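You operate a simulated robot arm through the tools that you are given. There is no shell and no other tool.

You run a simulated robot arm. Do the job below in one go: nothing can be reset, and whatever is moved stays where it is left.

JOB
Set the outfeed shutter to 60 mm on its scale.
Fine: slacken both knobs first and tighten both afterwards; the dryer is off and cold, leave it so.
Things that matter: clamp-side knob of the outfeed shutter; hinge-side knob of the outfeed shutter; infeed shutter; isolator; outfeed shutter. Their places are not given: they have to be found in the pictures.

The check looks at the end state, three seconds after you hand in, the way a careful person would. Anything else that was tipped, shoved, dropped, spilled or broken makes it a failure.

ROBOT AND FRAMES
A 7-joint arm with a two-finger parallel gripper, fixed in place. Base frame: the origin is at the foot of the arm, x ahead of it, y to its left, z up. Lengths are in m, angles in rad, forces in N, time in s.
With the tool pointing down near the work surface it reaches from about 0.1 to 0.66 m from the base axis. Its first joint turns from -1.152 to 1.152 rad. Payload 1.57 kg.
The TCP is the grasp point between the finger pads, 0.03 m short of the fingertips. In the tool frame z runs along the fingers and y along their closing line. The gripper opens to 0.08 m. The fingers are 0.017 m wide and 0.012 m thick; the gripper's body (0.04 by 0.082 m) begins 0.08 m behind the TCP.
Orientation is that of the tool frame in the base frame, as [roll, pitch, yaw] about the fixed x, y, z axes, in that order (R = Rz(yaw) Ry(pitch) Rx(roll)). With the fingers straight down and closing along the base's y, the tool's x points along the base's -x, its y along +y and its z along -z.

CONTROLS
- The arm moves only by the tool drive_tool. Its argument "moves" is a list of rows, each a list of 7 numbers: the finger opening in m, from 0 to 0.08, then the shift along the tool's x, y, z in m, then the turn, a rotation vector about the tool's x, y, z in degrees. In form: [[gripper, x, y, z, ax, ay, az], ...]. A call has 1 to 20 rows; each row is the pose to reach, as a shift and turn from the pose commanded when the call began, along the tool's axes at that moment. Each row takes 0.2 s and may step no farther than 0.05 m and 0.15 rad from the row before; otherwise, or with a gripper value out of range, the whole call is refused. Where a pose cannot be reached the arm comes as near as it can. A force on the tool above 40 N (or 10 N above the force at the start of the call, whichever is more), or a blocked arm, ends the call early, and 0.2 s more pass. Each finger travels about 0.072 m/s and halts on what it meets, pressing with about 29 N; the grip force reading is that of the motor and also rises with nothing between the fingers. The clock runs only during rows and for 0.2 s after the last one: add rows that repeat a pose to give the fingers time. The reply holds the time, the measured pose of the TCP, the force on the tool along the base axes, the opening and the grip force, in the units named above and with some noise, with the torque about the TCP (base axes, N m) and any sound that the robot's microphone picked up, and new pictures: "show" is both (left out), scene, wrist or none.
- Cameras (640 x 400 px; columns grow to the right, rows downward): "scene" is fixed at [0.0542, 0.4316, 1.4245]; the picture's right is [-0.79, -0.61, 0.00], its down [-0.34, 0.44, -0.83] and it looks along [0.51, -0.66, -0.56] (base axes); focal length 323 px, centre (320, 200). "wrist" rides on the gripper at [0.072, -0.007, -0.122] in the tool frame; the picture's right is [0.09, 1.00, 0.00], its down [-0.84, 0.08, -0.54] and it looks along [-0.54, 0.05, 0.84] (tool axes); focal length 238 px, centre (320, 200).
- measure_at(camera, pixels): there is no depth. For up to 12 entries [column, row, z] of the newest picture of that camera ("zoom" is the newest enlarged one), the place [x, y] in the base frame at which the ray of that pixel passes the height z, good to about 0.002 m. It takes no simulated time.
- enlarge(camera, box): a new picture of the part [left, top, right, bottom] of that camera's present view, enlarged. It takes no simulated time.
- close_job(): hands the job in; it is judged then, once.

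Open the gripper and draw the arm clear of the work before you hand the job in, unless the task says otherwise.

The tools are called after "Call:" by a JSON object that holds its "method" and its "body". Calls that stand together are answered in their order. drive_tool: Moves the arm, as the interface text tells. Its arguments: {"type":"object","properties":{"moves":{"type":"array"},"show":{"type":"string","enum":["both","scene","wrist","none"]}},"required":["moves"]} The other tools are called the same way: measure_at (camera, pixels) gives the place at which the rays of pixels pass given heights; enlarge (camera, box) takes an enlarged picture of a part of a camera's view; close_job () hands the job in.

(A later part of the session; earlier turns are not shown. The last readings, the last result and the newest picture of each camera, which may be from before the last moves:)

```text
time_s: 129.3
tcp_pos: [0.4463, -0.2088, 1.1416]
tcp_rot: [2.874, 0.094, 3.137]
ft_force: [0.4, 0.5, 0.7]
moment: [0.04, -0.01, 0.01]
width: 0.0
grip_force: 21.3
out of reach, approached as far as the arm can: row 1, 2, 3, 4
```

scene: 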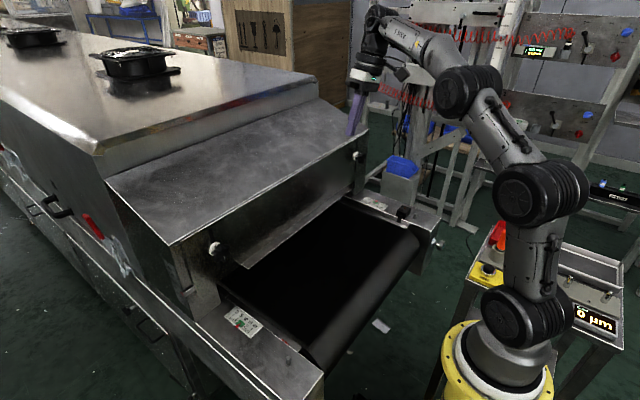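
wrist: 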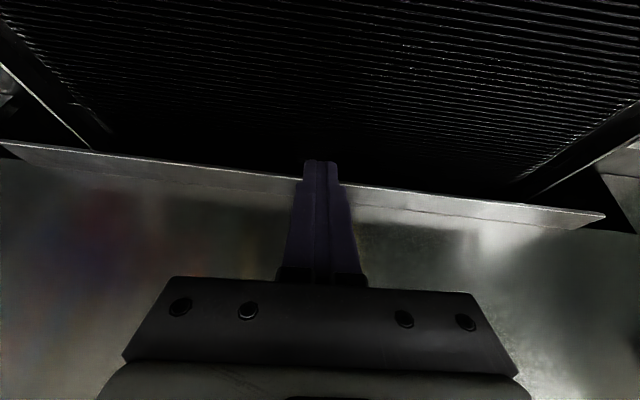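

The 15° sideways lean persists (a wrist joint is at its limit in this branch). At the hinge side the horizontal pose was roomy, so I go there, swinging the tool horizontal on the way, to unwind the wrist.

Call:
{"method": "drive_tool", "body": {"moves": [[0.0, 0, -0.012, 0.005, 1, -7, 0], [0.0, 0, -0.024, 0.01, 2, -14, 0], [0.0, 0, -0.036, 0.015, 3, -21, 0], [0.0, 0, -0.048, 0.02, 4, -28, 0], [0.0, 0, -0.06, 0.025, 5, -35, 0], [0.0, 0, -0.072, 0.03, 6, -42, 0], [0.0, 0, -0.084, 0.035, 7, -49, 0], [0.0, 0, -0.096, 0.04, 7, -56, 0], [0.0, 0, -0.108, 0.045, 7, -63, 0], [0.0, 0, -0.12, 0.05, 7, -70, 0], [0.0, 0, -0.13, 0.055, 7, -77, 0], [0.0, 0, -0.14, 0.06, 7, -84, 0]], "show": "both"}}

```text
time_s: 131.9
tcp_pos: [0.4551, -0.3288, 1.0484]
tcp_rot: [1.681, 1.382, 1.623]
ft_force: [-1.0, 0.5, -0.9]
moment: [0.01, -0.01, 0.0]
width: 0.0001
grip_force: 21.4
```

scene: 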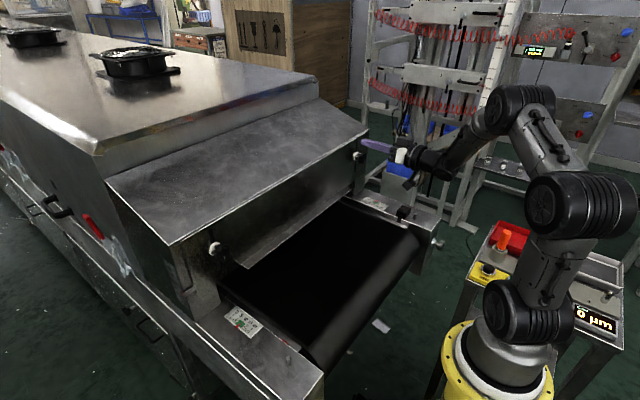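
wrist: 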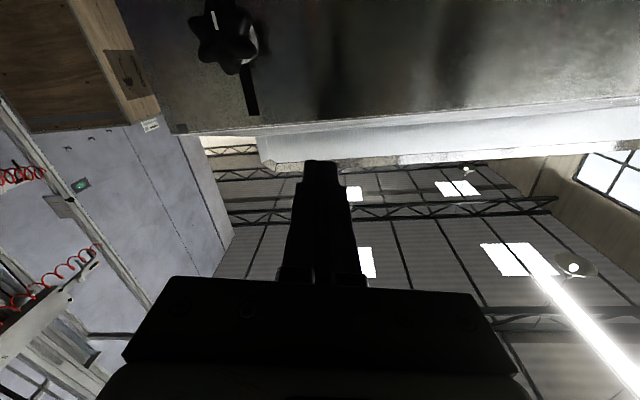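

Reached cleanly at the hinge side, in the same posture as before (roll +11°). I straighten to exactly horizontal, roll 0, at (0.411, -0.383, 1.084), from which the earlier crossing worked.

Call:
{"method": "drive_tool", "body": {"moves": [[0.0, -0.011, -0.012, -0.015, -0.8, -0.1, -2.7], [0.0, -0.022, -0.024, -0.03, -1.7, -0.3, -5.4], [0.0, -0.034, -0.036, -0.0417, -2.5, -0.4, -8.1], [0.0, -0.0451, -0.0488, -0.0417, -3.4, -0.6, -10.8], [0.0, -0.0451, -0.0488, -0.0417, -3.4, -0.6, -10.8]], "show": "none"}}

```text
time_s: 133.1
tcp_pos: [0.411, -0.3816, 1.0837]
tcp_rot: [2.969, 1.566, 2.969]
ft_force: [-0.1, 0.7, 0.8]
moment: [0.02, -0.01, 0.03]
width: 0.0
grip_force: 21.4
```

Good: horizontal, roll 0, reached. Now the same swing as before to tool-down at about (0.435, -0.20, 1.18).

Call:
{"method": "drive_tool", "body": {"moves": [[0.0, -0.008, 0.015, 0.002, 0, 7.5, 0], [0.0, -0.016, 0.03, 0.004, 0, 15, 0], [0.0, -0.024, 0.045, 0.006, 0, 22.5, 0], [0.0, -0.032, 0.06, 0.008, 0, 30, 0], [0.0, -0.04, 0.075, 0.01, 0, 37.5, 0], [0.0, -0.048, 0.09, 0.012, 0, 45, 0], [0.0, -0.056, 0.105, 0.014, 0, 52.5, 0], [0.0, -0.064, 0.12, 0.016, 0, 60, 0], [0.0, -0.072, 0.135, 0.018, 0, 67.5, 0], [0.0, -0.08, 0.15, 0.02, 0, 75, 0], [0.0, -0.088, 0.165, 0.022, 0, 82.5, 0], [0.0, -0.096, 0.18, 0.024, 0, 90, 0]], "show": "none"}}

```text
time_s: 135.7
tcp_pos: [0.433, -0.2145, 1.1867]
tcp_rot: [2.91, 0.158, 3.127]
ft_force: [-0.4, -0.2, 0.1]
moment: [-0.01, 0.02, 0.0]
width: 0.0
grip_force: 22.0
out of reach, approached as far as the arm can: row 9, 10, 11, 12
```

The same lean limit shows again (roll 2.91), so the elbow's out of plane. I try pure translation toward +y without asking for straightening, so the first joint can turn back.

Call:
{"method": "drive_tool", "body": {"moves": [[0.0, 0, 0.04, 0, 0, 0, 0], [0.0, 0, 0.08, 0, 0, 0, 0], [0.0, 0, 0.12, 0, 0, 0, 0], [0.0, 0, 0.16, 0, 0, 0, 0], [0.0, 0, 0.2, 0, 0, 0, 0]], "show": "scene"}}

```text
time_s: 136.9
tcp_pos: [0.4303, -0.0232, 1.2342]
tcp_rot: [2.884, 0.164, 3.126]
ft_force: [-0.4, -1.1, 0.3]
moment: [0.0, -0.02, 0.01]
width: 0.0
grip_force: 20.7
out of reach, approached as far as the arm can: row 5
```

scene: 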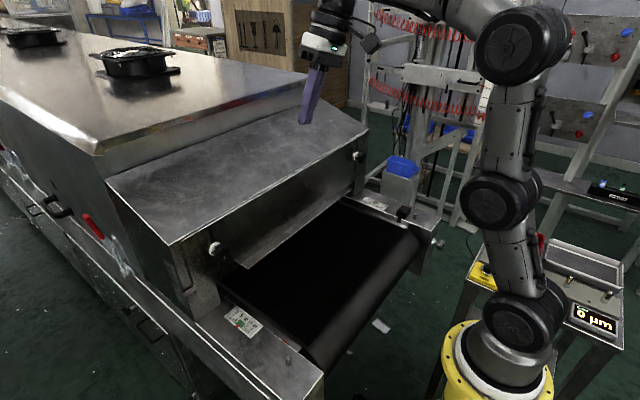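

Rows 1–4 were fine; the tool is high (1.234). I bring it down to about 1.10 m and forward, as in the start pose, still without straightening.

Call:
{"method": "drive_tool", "body": {"moves": [[0.0, -0.004, -0.007, 0.026, 0, 0, 0], [0.0, -0.007, -0.014, 0.052, 0, 0, 0], [0.0, -0.011, -0.02, 0.078, 0, 0, 0], [0.0, -0.015, -0.027, 0.104, 0, 0, 0], [0.0, -0.0183, -0.0337, 0.1305, 0, 0, 0]], "show": "none"}}

Call:
{"method": "drive_tool", "body": {"moves": [[0.0, 0, 0, 0, 3, 2, 0], [0.0, 0, 0, 0, 6, 4, 0]], "show": "scene"}}

```text
time_s: 138.1
tcp_pos: [0.4693, -0.0248, 1.102]
tcp_rot: [2.904, 0.163, 3.128]
ft_force: [0.0, 0.3, 0.0]
moment: [0.0, -0.01, 0.0]
width: 0.0001
grip_force: 21.1
out of reach, approached as far as the arm can: row 1, 3, 4
```

```text
time_s: 138.7
tcp_pos: [0.4684, -0.0258, 1.1019]
tcp_rot: [2.902, 0.161, 3.126]
ft_force: [0.5, -0.2, 0.2]
moment: [-0.01, -0.04, -0.04]
width: 0.0
grip_force: 20.9
out of reach, approached as far as the arm can: row 1, 2
```

scene: 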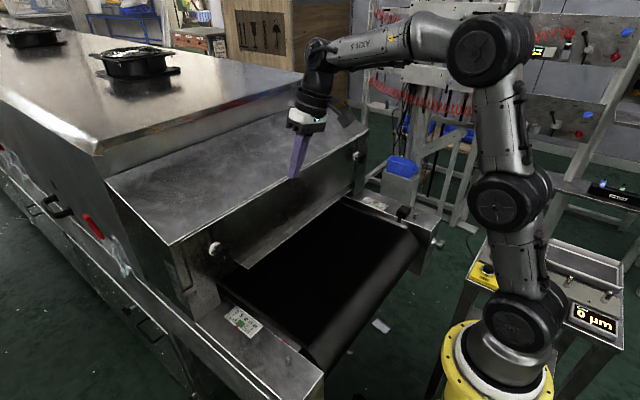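

The posture looks like the start but the forearm ("AXIS 5" label visible) is rolled into the wrong branch. I raise the hand to line up with the forearm (horizontal at ~1.2 m, y≈0), where that can be unwound, as it was the first time.

Call:
{"method": "drive_tool", "body": {"moves": [[0.0, 0.005, 0.005, -0.009, 0, -7.3, 0], [0.0, 0.01, 0.01, -0.018, 0, -14.6, 0], [0.0, 0.015, 0.014, -0.027, 0, -21.9, 0], [0.0, 0.02, 0.019, -0.036, 0, -29.2, 0], [0.0, 0.026, 0.024, -0.045, 0, -36.5, 0], [0.0, 0.031, 0.028, -0.054, 0, -43.8, 0], [0.0, 0.036, 0.033, -0.063, 0, -51.1, 0], [0.0, 0.041, 0.038, -0.072, 0, -58.4, 0], [0.0, 0.046, 0.042, -0.081, 0, -65.7, 0], [0.0, 0.051, 0.047, -0.09, 0, -73, 0], [0.0, 0.0564, 0.0517, -0.0987, 0, -80.3, 0]], "show": "scene"}}

```text
time_s: 141.1
tcp_pos: [0.3968, 0.0011, 1.1998]
tcp_rot: [1.576, 1.334, 1.601]
ft_force: [-0.7, 0.8, -0.8]
moment: [-0.01, 0.0, 0.05]
width: 0.0001
grip_force: 21.5
```

scene: 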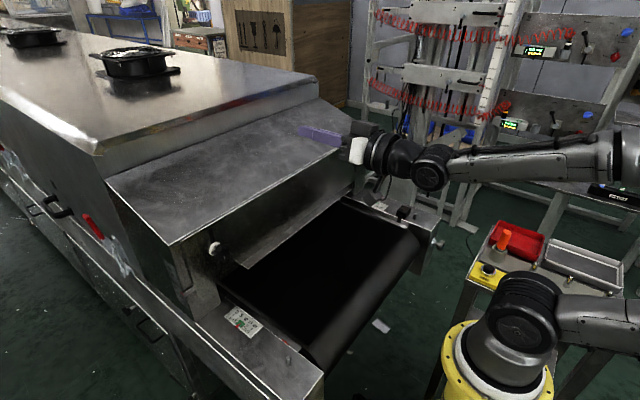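

Here the hand is in line with the forearm. Rolling -170° and back +170° in this aligned pose should redistribute the twist between the forearm and wrist joints, as happened the first time.

Call:
{"method": "drive_tool", "body": {"moves": [[0.0, 0, 0, 0, 0, 0, -8.5], [0.0, 0, 0, 0, 0, 0, -17], [0.0, 0, 0, 0, 0, 0, -25.5], [0.0, 0, 0, 0, 0, 0, -34], [0.0, 0, 0, 0, 0, 0, -42.5], [0.0, 0, 0, 0, 0, 0, -51], [0.0, 0, 0, 0, 0, 0, -59.5], [0.0, 0, 0, 0, 0, 0, -68], [0.0, 0, 0, 0, 0, 0, -76.5], [0.0, 0, 0, 0, 0, 0, -85], [0.0, 0, 0, 0, 0, 0, -93.5], [0.0, 0, 0, 0, 0, 0, -102], [0.0, 0, 0, 0, 0, 0, -110.5], [0.0, 0, 0, 0, 0, 0, -119], [0.0, 0, 0, 0, 0, 0, -127.5], [0.0, 0, 0, 0, 0, 0, -136], [0.0, 0, 0, 0, 0, 0, -144.5], [0.0, 0, 0, 0, 0, 0, -153], [0.0, 0, 0, 0, 0, 0, -161.5], [0.0, 0, 0, 0, 0, 0, -170]], "show": "scene"}}

```text
time_s: 145.3
tcp_pos: [0.3961, 0.0005, 1.2007]
tcp_rot: [-1.577, -1.163, -1.539]
ft_force: [-0.2, -0.5, 0.3]
moment: [-0.01, -0.01, -0.03]
width: 0.0
grip_force: 21.3
```

scene: 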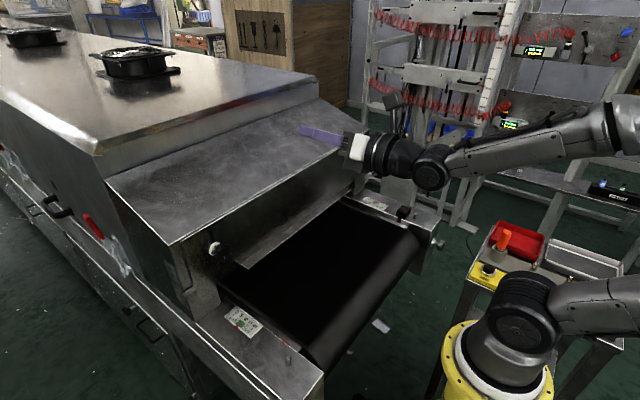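

No limits met on the way. Now I roll +170° back.

Call:
{"method": "drive_tool", "body": {"moves": [[0.0, 0, 0, 0, 0, 0, 8.5], [0.0, 0, 0, 0, 0, 0, 17], [0.0, 0, 0, 0, 0, 0, 25.5], [0.0, 0, 0, 0, 0, 0, 34], [0.0, 0, 0, 0, 0, 0, 42.5], [0.0, 0, 0, 0, 0, 0, 51], [0.0, 0, 0, 0, 0, 0, 59.5], [0.0, 0, 0, 0, 0, 0, 68], [0.0, 0, 0, 0, 0, 0, 76.5], [0.0, 0, 0, 0, 0, 0, 85], [0.0, 0, 0, 0, 0, 0, 93.5], [0.0, 0, 0, 0, 0, 0, 102], [0.0, 0, 0, 0, 0, 0, 110.5], [0.0, 0, 0, 0, 0, 0, 119], [0.0, 0, 0, 0, 0, 0, 127.5], [0.0, 0, 0, 0, 0, 0, 136], [0.0, 0, 0, 0, 0, 0, 144.5], [0.0, 0, 0, 0, 0, 0, 153], [0.0, 0, 0, 0, 0, 0, 161.5], [0.0, 0, 0, 0, 0, 0, 170]], "show": "scene"}}

```text
time_s: 149.5
tcp_pos: [0.3958, 0.0022, 1.202]
tcp_rot: [1.581, 1.333, 1.608]
ft_force: [0.2, 0.6, -0.3]
moment: [0.01, 0.01, -0.03]
width: 0.0
grip_force: 21.1
```

scene: 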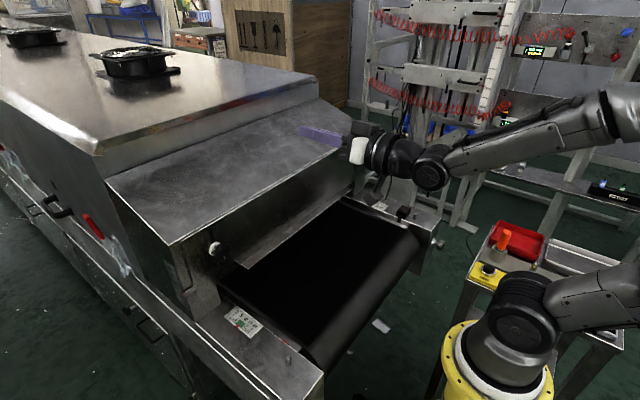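

The hand came back cleanly. I remove the remaining +13.6° roll and swing to tool-down here, as in the first successful recovery.

Call:
{"method": "drive_tool", "body": {"moves": [[0.0, 0, 0, 0, 0, 0, -7], [0.0, 0, 0, 0, 0, 0, -13.6], [0.0, 0, 0, 0, 0, 0, -13.6]], "show": "none"}}

Call:
{"method": "drive_tool", "body": {"moves": [[0.0, 0, 0, 0.005, 0, 7.5, 0], [0.0, 0, 0, 0.01, 0, 15, 0], [0.0, 0, 0, 0.015, 0, 22.5, 0], [0.0, 0, 0, 0.02, 0, 30, 0], [0.0, 0, 0, 0.025, 0, 37.5, 0], [0.0, 0, 0, 0.03, 0, 45, 0], [0.0, 0, 0, 0.035, 0, 52.5, 0], [0.0, 0, 0, 0.04, 0, 60, 0], [0.0, 0, 0, 0.045, 0, 67.5, 0], [0.0, 0, 0, 0.05, 0, 75, 0], [0.0, 0, 0, 0.055, 0, 82.5, 0], [0.0, 0, 0, 0.06, 0, 90, 0]], "show": "scene"}}

```text
time_s: 150.3
tcp_pos: [0.3967, 0.0015, 1.2001]
tcp_rot: [-2.716, 1.567, -2.692]
ft_force: [0.7, -0.1, 0.2]
moment: [0.0, 0.0, 0.03]
width: 0.0
grip_force: 21.6
```

```text
time_s: 152.9
tcp_pos: [0.4574, 0.0034, 1.1998]
tcp_rot: [-3.141, -0.003, -3.116]
ft_force: [0.4, 1.1, -1.2]
moment: [0.0, 0.0, 0.01]
width: 0.0
grip_force: 21.2
out of reach, approached as far as the arm can: row 4
```

scene: 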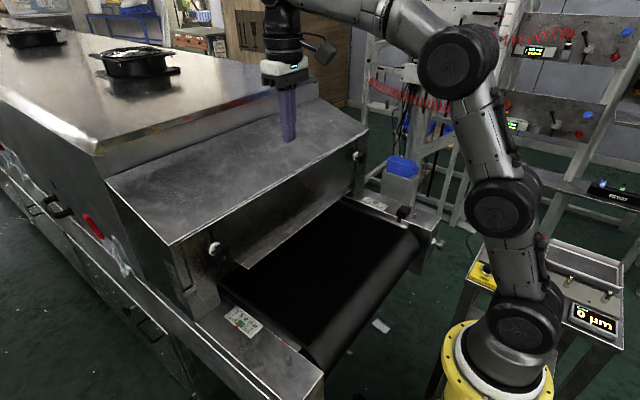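

Straight tool-down again, in the starting posture. I move to above the lip's middle, (0.47, -0.11, 1.08), still in front of the hood.

Call:
{"method": "drive_tool", "body": {"moves": [[0.0, -0.002, -0.023, 0.024, 0, 0, 0.5], [0.0, -0.004, -0.046, 0.048, 0, 0, 1], [0.0, -0.006, -0.069, 0.072, 0, 0, 1.5], [0.0, -0.008, -0.092, 0.096, 0, 0, 1.5], [0.0, -0.01, -0.115, 0.12, 0, 0, 1.5], [0.0, -0.01, -0.115, 0.12, 0, 0, 1.5]], "show": "none"}}

```text
time_s: 154.3
tcp_pos: [0.4693, -0.1113, 1.0808]
tcp_rot: [3.141, -0.001, -3.14]
ft_force: [-1.7, 0.0, -0.9]
moment: [-0.01, 0.02, 0.0]
width: 0.0002
grip_force: 20.7
```

Now tilt 15° forward and descend in front of the lip to z≈0.94, then move forward above it.

Call:
{"method": "drive_tool", "body": {"moves": [[0.0, 0, 0, 0.035, 0, -7.5, 0], [0.0, 0, 0, 0.07, 0, -15, 0], [0.0, 0, 0, 0.105, 0, -15, 0], [0.0, 0, 0, 0.14, 0, -15, 0], [0.0, -0.024, 0, 0.14, 0, -15, 0], [0.0, -0.048, 0, 0.14, 0, -15, 0], [0.0, -0.048, 0, 0.14, 0, -15, 0]], "show": "both"}}

Call:
{"method": "enlarge", "body": {"camera": "wrist", "box": [250, 90, 390, 200]}}

Call:
{"method": "enlarge", "body": {"camera": "scene", "box": [260, 150, 360, 230]}}

```text
time_s: 155.9
tcp_pos: [0.5172, -0.1107, 0.9413]
tcp_rot: [3.141, 0.259, 3.141]
ft_force: [0.1, 0.2, 0.1]
moment: [0.01, -0.02, 0.04]
width: 0.0
grip_force: 21.4
```

scene: 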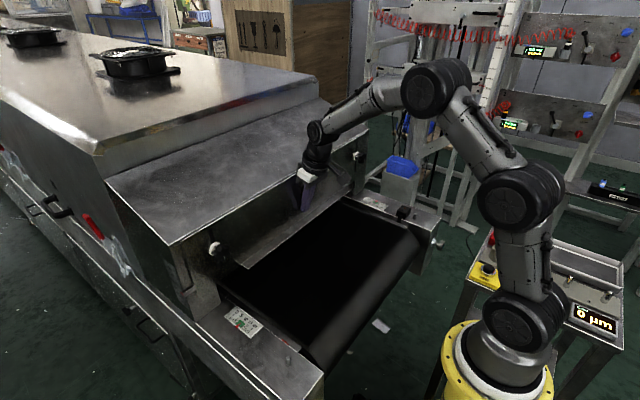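
wrist: 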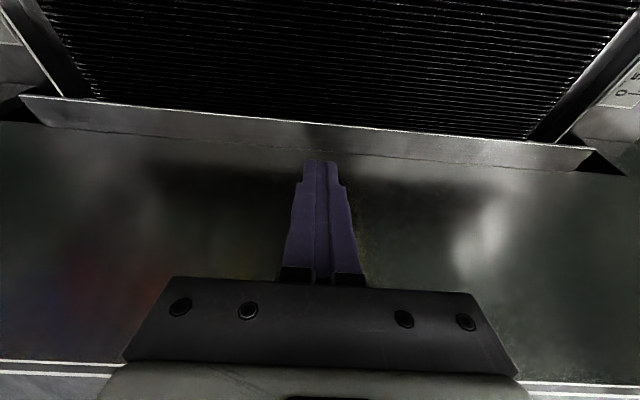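

```text
3.64 times, centred on (320, 145) of wrist
```

zoom: 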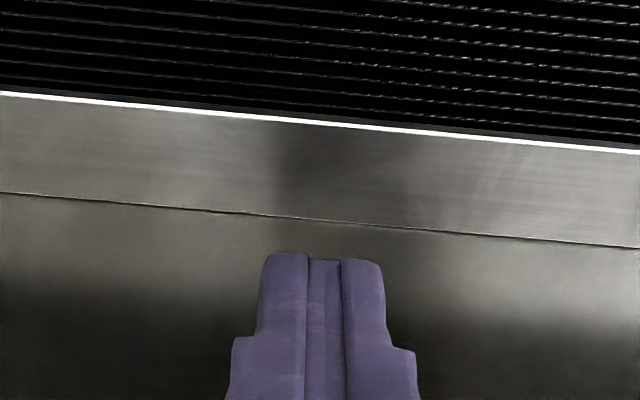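

```text
5.00 times, centred on (310, 190) of scene
```

zoom: 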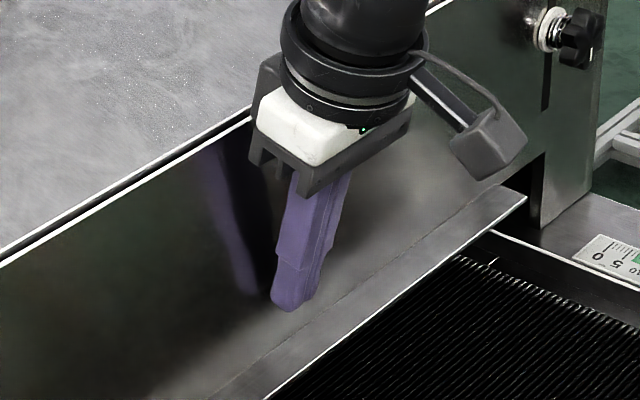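

In position 40 mm above the lip's middle. Before pushing I take careful zooms of the scale and pointer to know the starting reading.

Call:
{"method": "enlarge", "body": {"camera": "scene", "box": [172, 272, 192, 292]}}

Call:
{"method": "enlarge", "body": {"camera": "scene", "box": [165, 260, 200, 300]}}

```text
16.00 times, centred on (182, 282) of scene
```

zoom: 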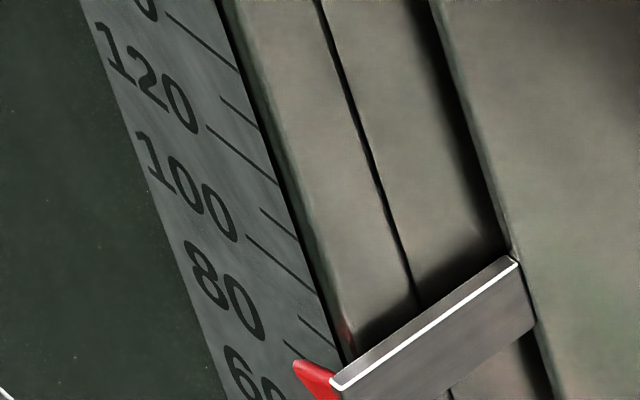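

```text
10.00 times, centred on (182, 280) of scene
```

zoom: 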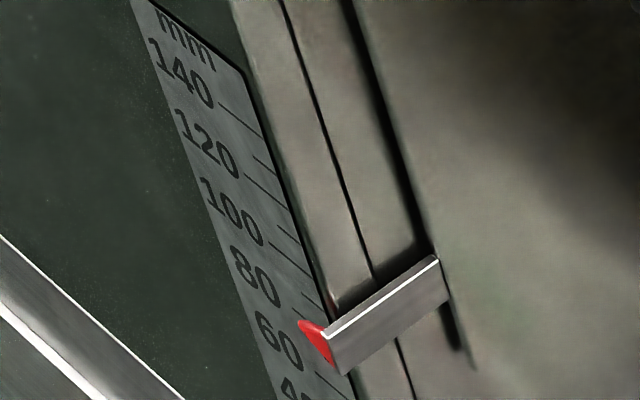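

Apparent reading is now ~76 (tip just below the 80 tick), though the grazing view has parallax. I lower the closed fingertips 32 mm toward the lip, then gently into contact.

Call:
{"method": "drive_tool", "body": {"moves": [[0.0, 0.0039, 0, 0.0145, 0, 0, 0], [0.0, 0.0077, 0, 0.029, 0, 0, 0], [0.0, 0.0087, 0, 0.0328, 0, 0, 0], [0.0, 0.0098, 0, 0.0367, 0, 0, 0], [0.0, 0.0103, 0, 0.0386, 0, 0, 0]], "show": "none"}}

```text
time_s: 157.1
tcp_pos: [0.5166, -0.1125, 0.9001]
tcp_rot: [3.141, 0.26, 3.139]
ft_force: [0.2, -0.2, 1.6]
moment: [0.07, 0.0, -0.01]
width: 0.0001
grip_force: 21.2
```

Just touching (1.6 N) at TCP z≈0.900. I press on 5 mm in 1 mm steps and read force and pointer.

Call:
{"method": "drive_tool", "body": {"moves": [[0.0, 0.00026, 0, 0.00097, 0, 0, 0], [0.0, 0.00051, 0, 0.0019, 0, 0, 0], [0.0, 0.00077, 0, 0.0029, 0, 0, 0], [0.0, 0.00103, 0, 0.0039, 0, 0, 0], [0.0, 0.00129, 0, 0.0048, 0, 0, 0]], "show": "none"}}

Call:
{"method": "enlarge", "body": {"camera": "scene", "box": [165, 260, 200, 300]}}

```text
time_s: 158.3
tcp_pos: [0.5154, -0.1121, 0.8966]
tcp_rot: [3.141, 0.257, -3.141]
ft_force: [0.9, 0.5, 1.8]
moment: [0.01, -0.08, 0.0]
width: 0.0001
grip_force: 21.5
```

```text
10.00 times, centred on (182, 280) of scene
```

zoom: 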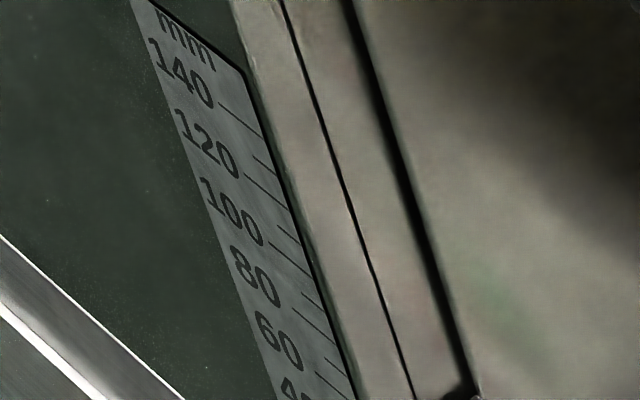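

The pointer has left this view: the shutter slid down under its own weight once freed. I look at a wider picture.

Call:
{"method": "drive_tool", "body": {"moves": [[0.0, 0, 0, 0, 0, 0, 0]], "show": "both"}}

Call:
{"method": "enlarge", "body": {"camera": "scene", "box": [160, 260, 220, 340]}}

Call:
{"method": "enlarge", "body": {"camera": "scene", "box": [200, 160, 400, 300]}}

```text
time_s: 158.7
tcp_pos: [0.5166, -0.1118, 0.8948]
tcp_rot: [3.141, 0.257, 3.141]
ft_force: [-0.5, 0.0, -0.1]
moment: [0.02, 0.0, -0.02]
width: 0.0
grip_force: 21.4
```

scene: 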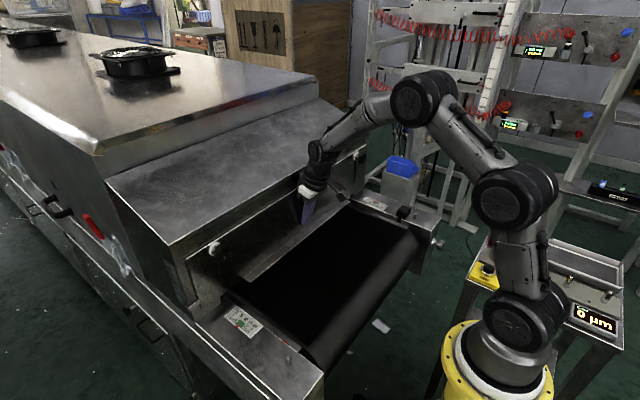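
wrist: 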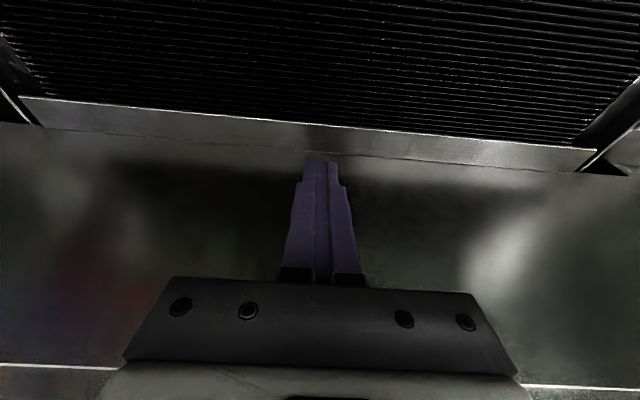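

```text
5.00 times, centred on (190, 300) of scene
```

zoom: 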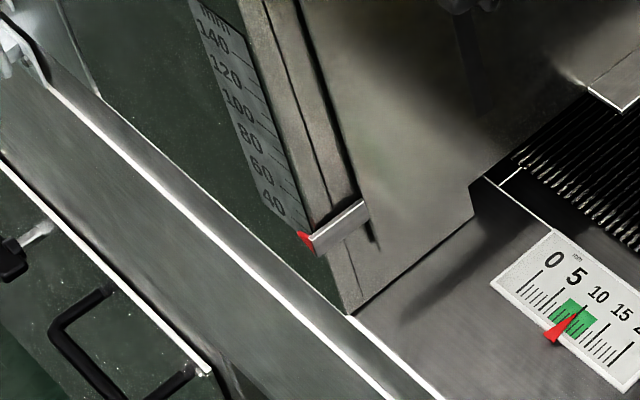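

```text
2.86 times, centred on (300, 230) of scene
```

zoom: 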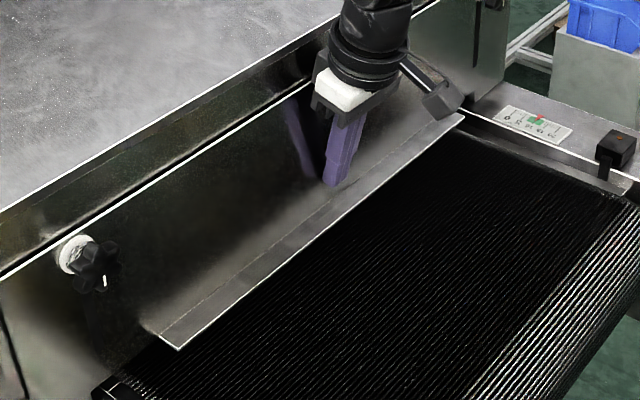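

Now it is clear: the slotted front plate itself is the shutter (its top edge has dropped below the hood roof), the knobs sit on fixed studs, and the plate slid to the bottom of its travel (pointer ≈33). I must lift it by the lip to 60. I zoom on the lip and scale to measure the present height.

Call:
{"method": "enlarge", "body": {"camera": "wrist", "box": [250, 90, 390, 200]}}

Call:
{"method": "measure_at", "body": {"camera": "wrist", "pixels": [[318, 124, 0.82], [318, 124, 0.83], [318, 124, 0.84], [318, 150, 0.82], [318, 150, 0.83], [318, 150, 0.84], [22, 97, 0.83], [597, 150, 0.83]]}}

Call:
{"method": "enlarge", "body": {"camera": "scene", "box": [172, 285, 197, 310]}}

Call:
{"method": "enlarge", "body": {"camera": "scene", "box": [330, 130, 450, 230]}}

```text
3.64 times, centred on (320, 145) of wrist
```

zoom: 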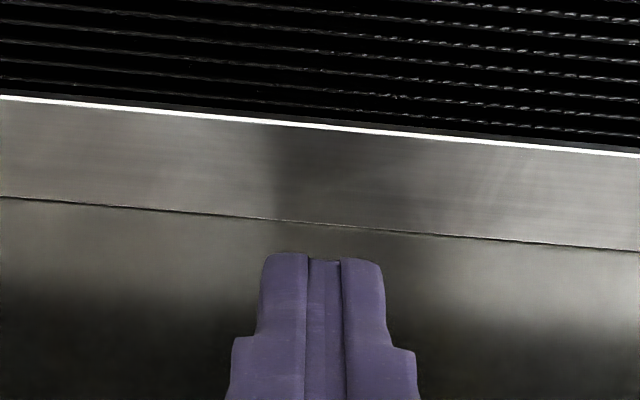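

```text
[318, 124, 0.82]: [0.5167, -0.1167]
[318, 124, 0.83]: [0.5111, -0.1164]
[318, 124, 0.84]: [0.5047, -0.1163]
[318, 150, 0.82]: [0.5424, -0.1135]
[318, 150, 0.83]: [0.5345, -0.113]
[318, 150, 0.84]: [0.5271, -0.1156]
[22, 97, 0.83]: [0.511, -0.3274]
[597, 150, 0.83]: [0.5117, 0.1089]
```

```text
16.00 times, centred on (184, 298) of scene
```

zoom: 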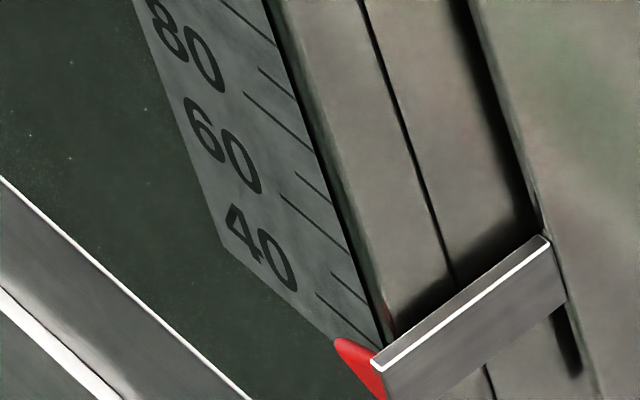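

```text
4.00 times, centred on (390, 180) of scene
```

zoom: 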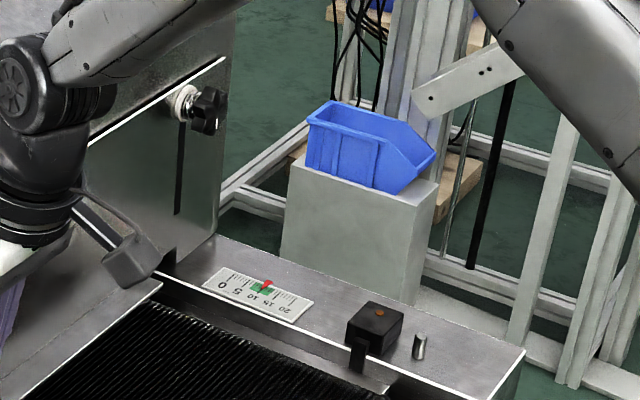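

Apparent reading now ≈30.5 (bottom of travel, lip z≈0.825), so the lip must rise about 29–30 mm. I back away and tilt the tool to 40° below horizontal so that the closed fingertips can get under the lip's front edge.

Call:
{"method": "drive_tool", "body": {"moves": [[0.0, 0.012, 0, -0.012, 0, 0, 0], [0.0, 0.026, 0, -0.025, 0, -7, 0], [0.0, 0.04, 0, -0.038, 0, -14, 0], [0.0, 0.0555, 0, -0.0508, 0, -21, 0], [0.0, 0.0555, 0, -0.0508, 0, -28, 0], [0.0, 0.0555, 0, -0.0508, 0, -35.3, 0]], "show": "none"}}

```text
time_s: 160.1
tcp_pos: [0.4502, -0.1114, 0.9293]
tcp_rot: [-3.139, 0.877, 3.142]
ft_force: [0.4, 0.2, -0.1]
moment: [0.01, -0.03, 0.01]
width: 0.0
grip_force: 21.2
```

Reached with no trouble. I descend in front of the lip to TCP z≈0.833 in shrinking steps, watching for any touch on the belt.

Call:
{"method": "drive_tool", "body": {"moves": [[0.0, 0.0231, 0, 0.0192, 0, 0, 0], [0.0, 0.0461, 0, 0.0383, 0, 0, 0], [0.0, 0.0615, 0, 0.0511, 0, 0, 0], [0.0, 0.0692, 0, 0.0575, 0, 0, 0], [0.0, 0.0741, 0, 0.0615, 0, 0, 0]], "show": "both"}}

Call:
{"method": "enlarge", "body": {"camera": "scene", "box": [250, 160, 390, 260]}}

Call:
{"method": "enlarge", "body": {"camera": "wrist", "box": [230, 90, 410, 220]}}

```text
time_s: 161.3
tcp_pos: [0.4506, -0.112, 0.8339]
tcp_rot: [-3.141, 0.877, -3.14]
ft_force: [0.0, 0.4, 0.2]
moment: [-0.02, -0.03, 0.01]
width: 0.0001
grip_force: 21.5
```

scene: 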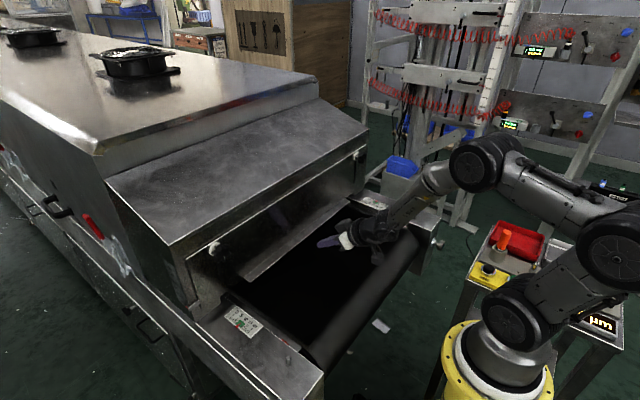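
wrist: 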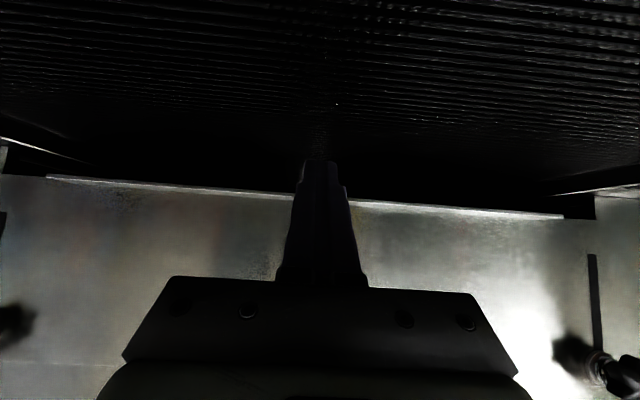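

```text
4.00 times, centred on (320, 210) of scene
```

zoom: 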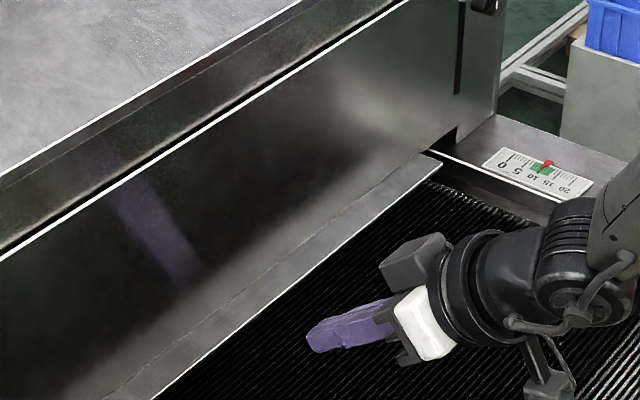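

```text
3.08 times, centred on (320, 155) of wrist
```

zoom: 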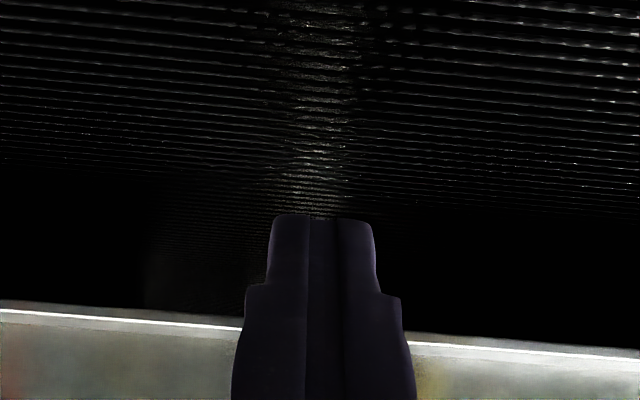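

Fingertips are below the lip level in free space. I lower 7 mm more and slide forward 46 mm so the tips go under the lip's front edge, watching force.

Call:
{"method": "drive_tool", "body": {"moves": [[0.0, 0.0029, 0, 0.0024, 0, 0, 0], [0.0, 0.0055, 0, 0.0046, 0, 0, 0], [0.0, -0.0073, 0, 0.02, 0, 0, 0], [0.0, -0.0137, 0, 0.0277, 0, 0, 0], [0.0, -0.0201, 0, 0.0354, 0, 0, 0], [0.0, -0.0239, 0, 0.0403, 0, 0, 0], [0.0, -0.0239, 0, 0.0403, 0, 0, 0]], "show": "both"}}

Call:
{"method": "enlarge", "body": {"camera": "scene", "box": [250, 160, 390, 260]}}

Call:
{"method": "enlarge", "body": {"camera": "scene", "box": [172, 285, 197, 310]}}

```text
time_s: 162.9
tcp_pos: [0.4964, -0.1123, 0.8257]
tcp_rot: [-3.139, 0.874, -3.141]
ft_force: [-0.5, 0.5, 0.9]
moment: [-0.01, 0.05, 0.01]
width: 0.0
grip_force: 21.7
```

scene: 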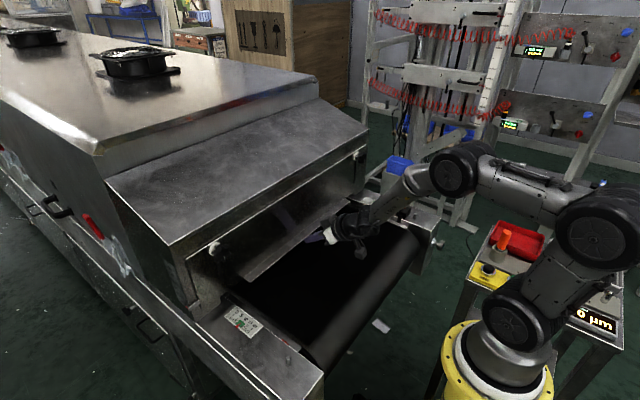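
wrist: 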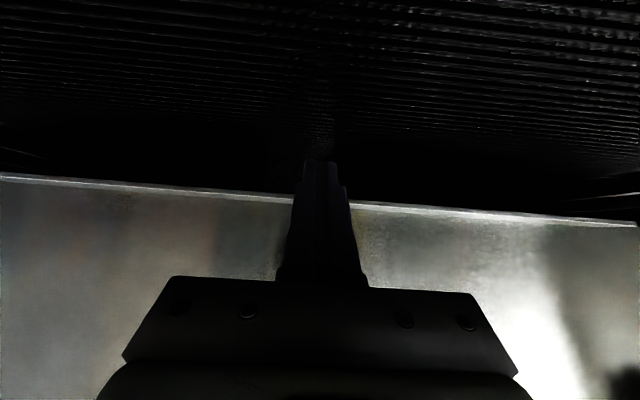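

```text
4.00 times, centred on (320, 210) of scene
```

zoom: 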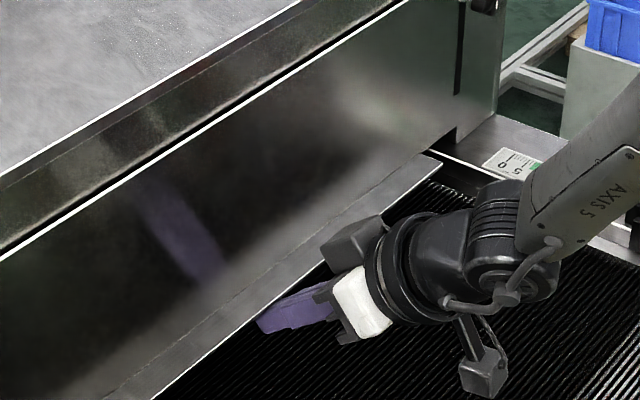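

```text
16.00 times, centred on (184, 298) of scene
```

zoom: 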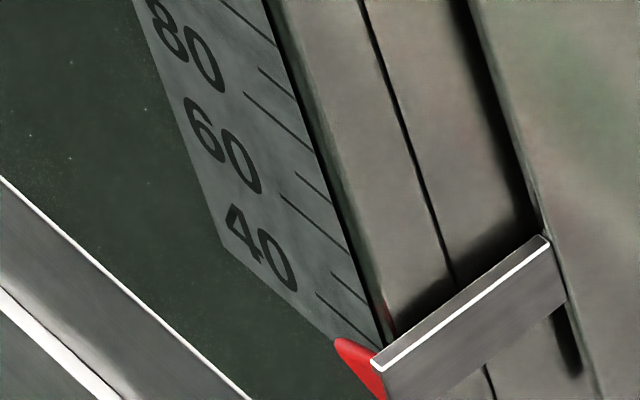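

The fingertips have gone under the lip edge with no contact yet. I raise 12 mm in 2 mm steps and check force and pointer.

Call:
{"method": "drive_tool", "body": {"moves": [[0.0, -0.0015, 0, -0.0013, 0, 0, 0], [0.0, -0.0031, 0, -0.0026, 0, 0, 0], [0.0, -0.0046, 0, -0.0038, 0, 0, 0], [0.0, -0.0062, 0, -0.0051, 0, 0, 0], [0.0, -0.0077, 0, -0.0064, 0, 0, 0], [0.0, -0.0092, 0, -0.0077, 0, 0, 0]], "show": "none"}}

Call:
{"method": "enlarge", "body": {"camera": "scene", "box": [172, 285, 197, 310]}}

```text
time_s: 164.3
tcp_pos: [0.492, -0.1106, 0.8328]
tcp_rot: [3.138, 0.86, 3.14]
ft_force: [-7.1, 0.5, -21.5]
moment: [-0.02, 0.39, 0.04]
width: 0.0
grip_force: 21.4
```

```text
16.00 times, centred on (184, 298) of scene
```

zoom: 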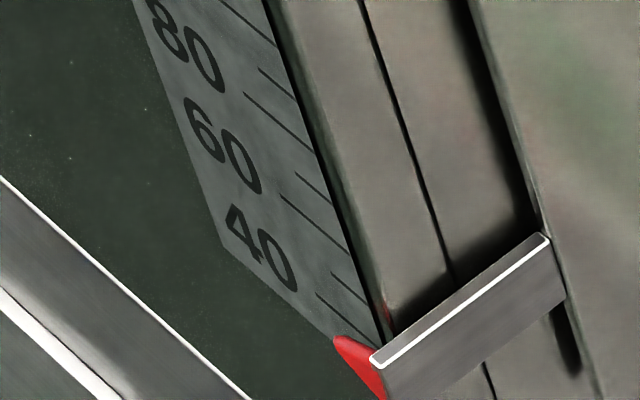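

The lip now loads the finger with 21 N but has not moved yet. I continue up in 1 mm steps with slight forward compensation.

Call:
{"method": "drive_tool", "body": {"moves": [[0.0, -0.0012, 0, -0.0002, 0, 0, 0], [0.0, -0.0023, 0, -0.0005, 0, 0, 0], [0.0, -0.0031, 0, -0.0011, 0, 0, 0], [0.0, -0.0039, 0, -0.0017, 0, 0, 0]], "show": "none"}}

Call:
{"method": "enlarge", "body": {"camera": "scene", "box": [172, 285, 197, 310]}}

```text
time_s: 165.3
tcp_pos: [0.4926, -0.1111, 0.8349]
tcp_rot: [3.138, 0.857, 3.138]
ft_force: [-11.3, 0.6, -22.1]
moment: [-0.12, 0.43, -0.09]
width: 0.0002
grip_force: 21.0
```

```text
16.00 times, centred on (184, 298) of scene
```

zoom: 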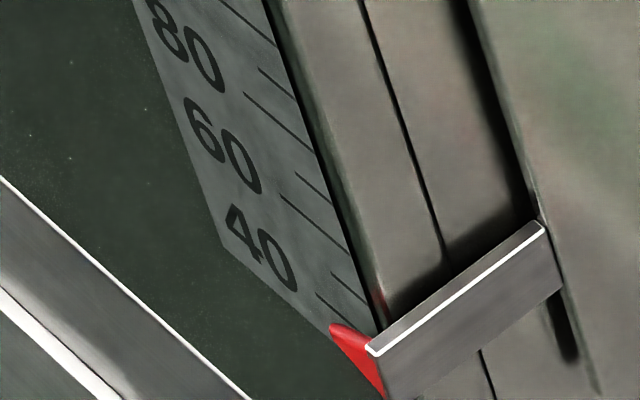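

It moves: pointer tip rose to (331,325), about 33, at ~22 N lifting force. I go on raising 12 mm in 1.5 mm steps.

Call:
{"method": "drive_tool", "body": {"moves": [[0.0, -0.0012, 0, -0.001, 0, 0, 0], [0.0, -0.0023, 0, -0.0019, 0, 0, 0], [0.0, -0.0035, 0, -0.0029, 0, 0, 0], [0.0, -0.0046, 0, -0.0038, 0, 0, 0], [0.0, -0.0058, 0, -0.0048, 0, 0, 0], [0.0, -0.0069, 0, -0.0058, 0, 0, 0], [0.0, -0.0081, 0, -0.0067, 0, 0, 0], [0.0, -0.0092, 0, -0.0077, 0, 0, 0]], "show": "none"}}

Call:
{"method": "enlarge", "body": {"camera": "scene", "box": [172, 285, 197, 310]}}

```text
time_s: 167.1
tcp_pos: [0.4918, -0.1122, 0.8458]
tcp_rot: [3.135, 0.855, 3.134]
ft_force: [-14.8, -0.1, -21.3]
moment: [0.12, 0.46, 0.2]
width: 0.0002
grip_force: 21.4
```

```text
16.00 times, centred on (184, 298) of scene
```

zoom: 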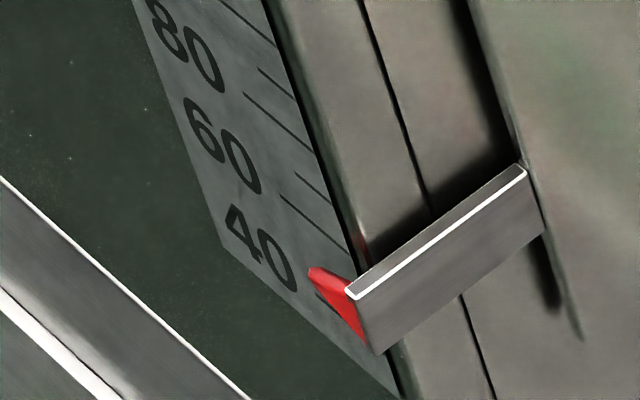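

Apparent reading ≈45.3. I raise another 12 mm.

Call:
{"method": "drive_tool", "body": {"moves": [[0.0, -0.0012, 0, -0.001, 0, 0, 0], [0.0, -0.0023, 0, -0.0019, 0, 0, 0], [0.0, -0.0035, 0, -0.0029, 0, 0, 0], [0.0, -0.0046, 0, -0.0038, 0, 0, 0], [0.0, -0.0058, 0, -0.0048, 0, 0, 0], [0.0, -0.0069, 0, -0.0058, 0, 0, 0], [0.0, -0.0081, 0, -0.0067, 0, 0, 0], [0.0, -0.0092, 0, -0.0077, 0, 0, 0]], "show": "none"}}

Call:
{"method": "enlarge", "body": {"camera": "scene", "box": [172, 285, 197, 310]}}

```text
time_s: 168.9
tcp_pos: [0.4908, -0.1109, 0.8576]
tcp_rot: [3.135, 0.856, 3.136]
ft_force: [-14.4, -1.5, -21.3]
moment: [-0.03, 0.45, 0.02]
width: 0.0002
grip_force: 21.6
```

```text
16.00 times, centred on (184, 298) of scene
```

zoom: 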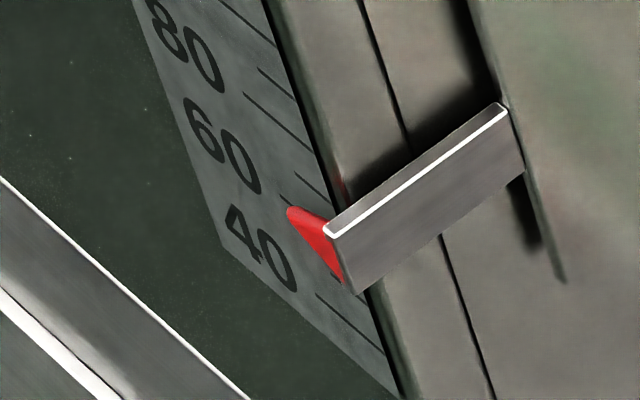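

≈57.7 now, steady 21 N. Before the final adjustment I test whether the shutter holds by itself: lower the finger slowly by 6 mm and see if the load vanishes or the plate follows.

Call:
{"method": "drive_tool", "body": {"moves": [[0.0, 0.0008, 0, 0.0006, 0, 0, 0], [0.0, 0.0015, 0, 0.0013, 0, 0, 0], [0.0, 0.0023, 0, 0.0019, 0, 0, 0], [0.0, 0.0031, 0, 0.0026, 0, 0, 0], [0.0, 0.0038, 0, 0.0032, 0, 0, 0], [0.0, 0.0046, 0, 0.0038, 0, 0, 0]], "show": "none"}}

Call:
{"method": "enlarge", "body": {"camera": "scene", "box": [172, 285, 197, 310]}}

```text
time_s: 170.3
tcp_pos: [0.4934, -0.1106, 0.8561]
tcp_rot: [3.14, 0.865, 3.137]
ft_force: [-18.9, 1.4, -11.0]
moment: [-0.04, 0.22, 0.06]
width: 0.0
grip_force: 21.4
```

```text
16.00 times, centred on (184, 298) of scene
```

zoom: 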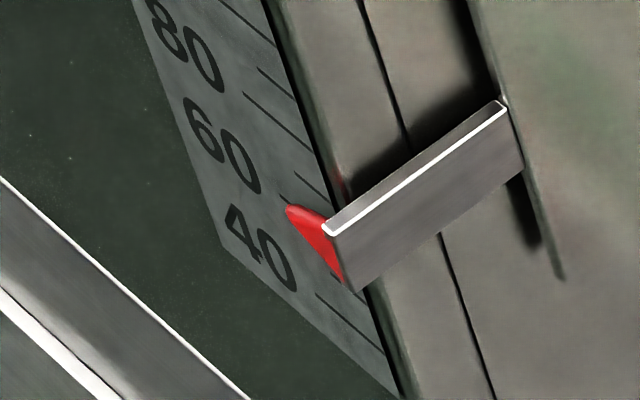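

Load halved and the pointer stays put. I keep lowering to see if it holds at zero support.

Call:
{"method": "drive_tool", "body": {"moves": [[0.0, 0.0008, 0, 0.0006, 0, 0, 0], [0.0, 0.0015, 0, 0.0013, 0, 0, 0], [0.0, 0.0023, 0, 0.0019, 0, 0, 0], [0.0, 0.0031, 0, 0.0026, 0, 0, 0], [0.0, 0.0038, 0, 0.0032, 0, 0, 0]], "show": "none"}}

Call:
{"method": "enlarge", "body": {"camera": "scene", "box": [172, 285, 197, 310]}}

```text
time_s: 171.5
tcp_pos: [0.4965, -0.1112, 0.8542]
tcp_rot: [3.139, 0.873, 3.14]
ft_force: [-12.8, 1.8, -7.3]
moment: [-0.01, 0.1, 0.08]
width: 0.0002
grip_force: 21.3
```

```text
16.00 times, centred on (184, 298) of scene
```

zoom: 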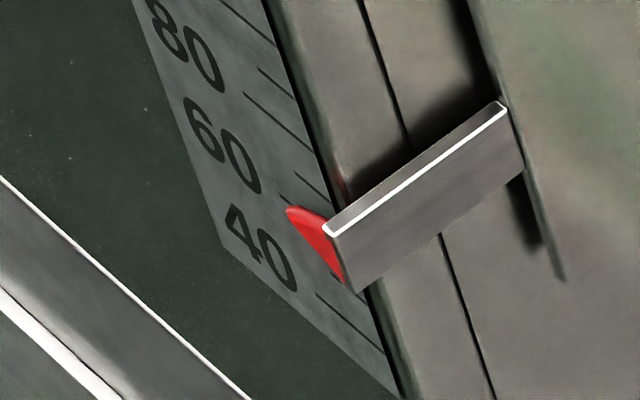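

It holds at 57.7; the remaining load is just stuck contact. I detach along the pad normal (tool +x) and verify it stays with no contact at all.

Call:
{"method": "drive_tool", "body": {"moves": [[0.0, 0.002, 0, 0, 0, 0, 0], [0.0, 0.004, 0, 0, 0, 0, 0], [0.0, 0.006, 0, 0, 0, 0, 0], [0.0, 0.008, 0, 0, 0, 0, 0]], "show": "none"}}

Call:
{"method": "enlarge", "body": {"camera": "scene", "box": [172, 285, 197, 310]}}

```text
time_s: 172.5
tcp_pos: [0.4935, -0.1124, 0.8514]
tcp_rot: [-3.141, 0.88, 3.141]
ft_force: [0.0, -0.4, 0.2]
moment: [0.01, -0.03, -0.01]
width: 0.0
grip_force: 21.1
```

```text
16.00 times, centred on (184, 298) of scene
```

zoom: 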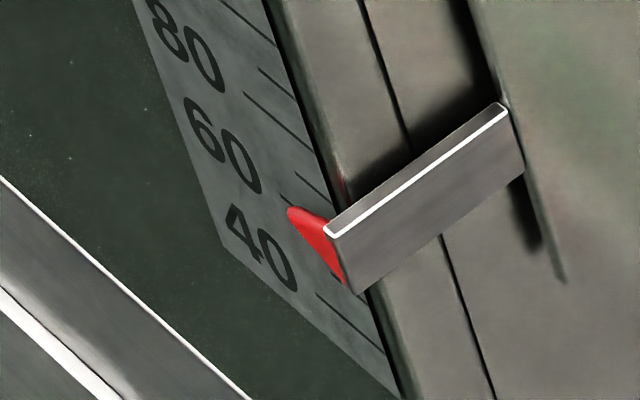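

Zero force and it stays at ≈57.6: friction holds the shutter. Now the final lift of ~2.4 mm: I raise again, first 10 mm to re-make contact, checking the pointer.

Call:
{"method": "drive_tool", "body": {"moves": [[0.0, -0.0015, 0, -0.0013, 0, 0, 0], [0.0, -0.0031, 0, -0.0026, 0, 0, 0], [0.0, -0.0046, 0, -0.0038, 0, 0, 0], [0.0, -0.0062, 0, -0.0051, 0, 0, 0], [0.0, -0.0077, 0, -0.0064, 0, 0, 0]], "show": "none"}}

Call:
{"method": "enlarge", "body": {"camera": "scene", "box": [172, 285, 197, 310]}}

```text
time_s: 173.7
tcp_pos: [0.4931, -0.112, 0.8585]
tcp_rot: [-3.141, 0.871, -3.14]
ft_force: [-0.9, 1.2, -3.8]
moment: [-0.01, 0.06, 0.01]
width: 0.0
grip_force: 21.4
```

```text
16.00 times, centred on (184, 298) of scene
```

zoom: 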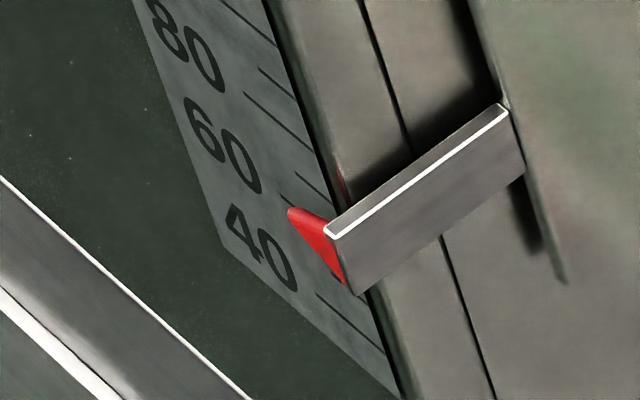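

Light contact (4 N). I raise a further 7 mm of command in 1 mm steps.

Call:
{"method": "drive_tool", "body": {"moves": [[0.0, -0.0008, 0, -0.0006, 0, 0, 0], [0.0, -0.0015, 0, -0.0013, 0, 0, 0], [0.0, -0.0023, 0, -0.0019, 0, 0, 0], [0.0, -0.0031, 0, -0.0026, 0, 0, 0], [0.0, -0.0038, 0, -0.0032, 0, 0, 0], [0.0, -0.0046, 0, -0.0038, 0, 0, 0], [0.0, -0.0054, 0, -0.0045, 0, 0, 0]], "show": "none"}}

Call:
{"method": "enlarge", "body": {"camera": "scene", "box": [172, 285, 197, 310]}}

```text
time_s: 175.3
tcp_pos: [0.4881, -0.1107, 0.8612]
tcp_rot: [3.139, 0.863, 3.139]
ft_force: [-8.3, -2.9, -19.7]
moment: [0.01, 0.46, 0.06]
width: 0.0
grip_force: 21.4
```

```text
16.00 times, centred on (184, 298) of scene
```

zoom: 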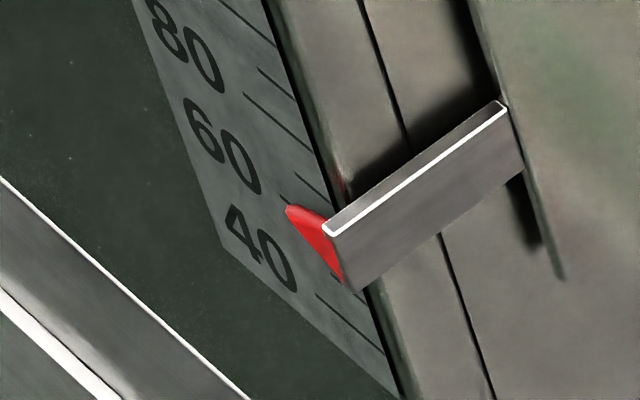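

On the verge of moving (20 N). Three more millimetres in small steps.

Call:
{"method": "drive_tool", "body": {"moves": [[0.0, -0.0005, 0, -0.0004, 0, 0, 0], [0.0, -0.001, 0, -0.0008, 0, 0, 0], [0.0, -0.0015, 0, -0.0012, 0, 0, 0], [0.0, -0.0019, 0, -0.0016, 0, 0, 0], [0.0, -0.0023, 0, -0.0019, 0, 0, 0]], "show": "none"}}

Call:
{"method": "enlarge", "body": {"camera": "scene", "box": [172, 285, 197, 310]}}

```text
time_s: 176.5
tcp_pos: [0.4894, -0.1109, 0.8632]
tcp_rot: [3.139, 0.86, 3.137]
ft_force: [-9.8, -2.2, -21.5]
moment: [-0.12, 0.51, -0.09]
width: 0.0002
grip_force: 21.4
```

```text
16.00 times, centred on (184, 298) of scene
```

zoom: 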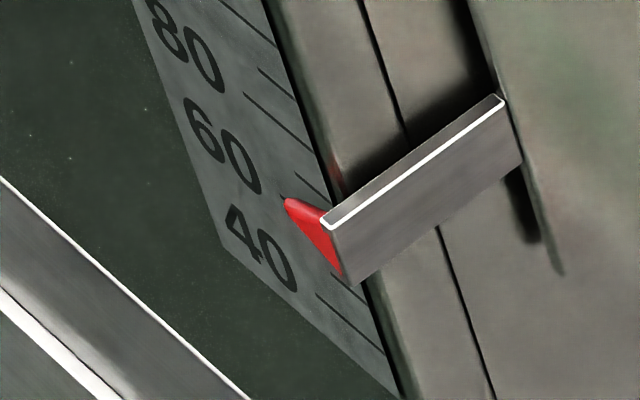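

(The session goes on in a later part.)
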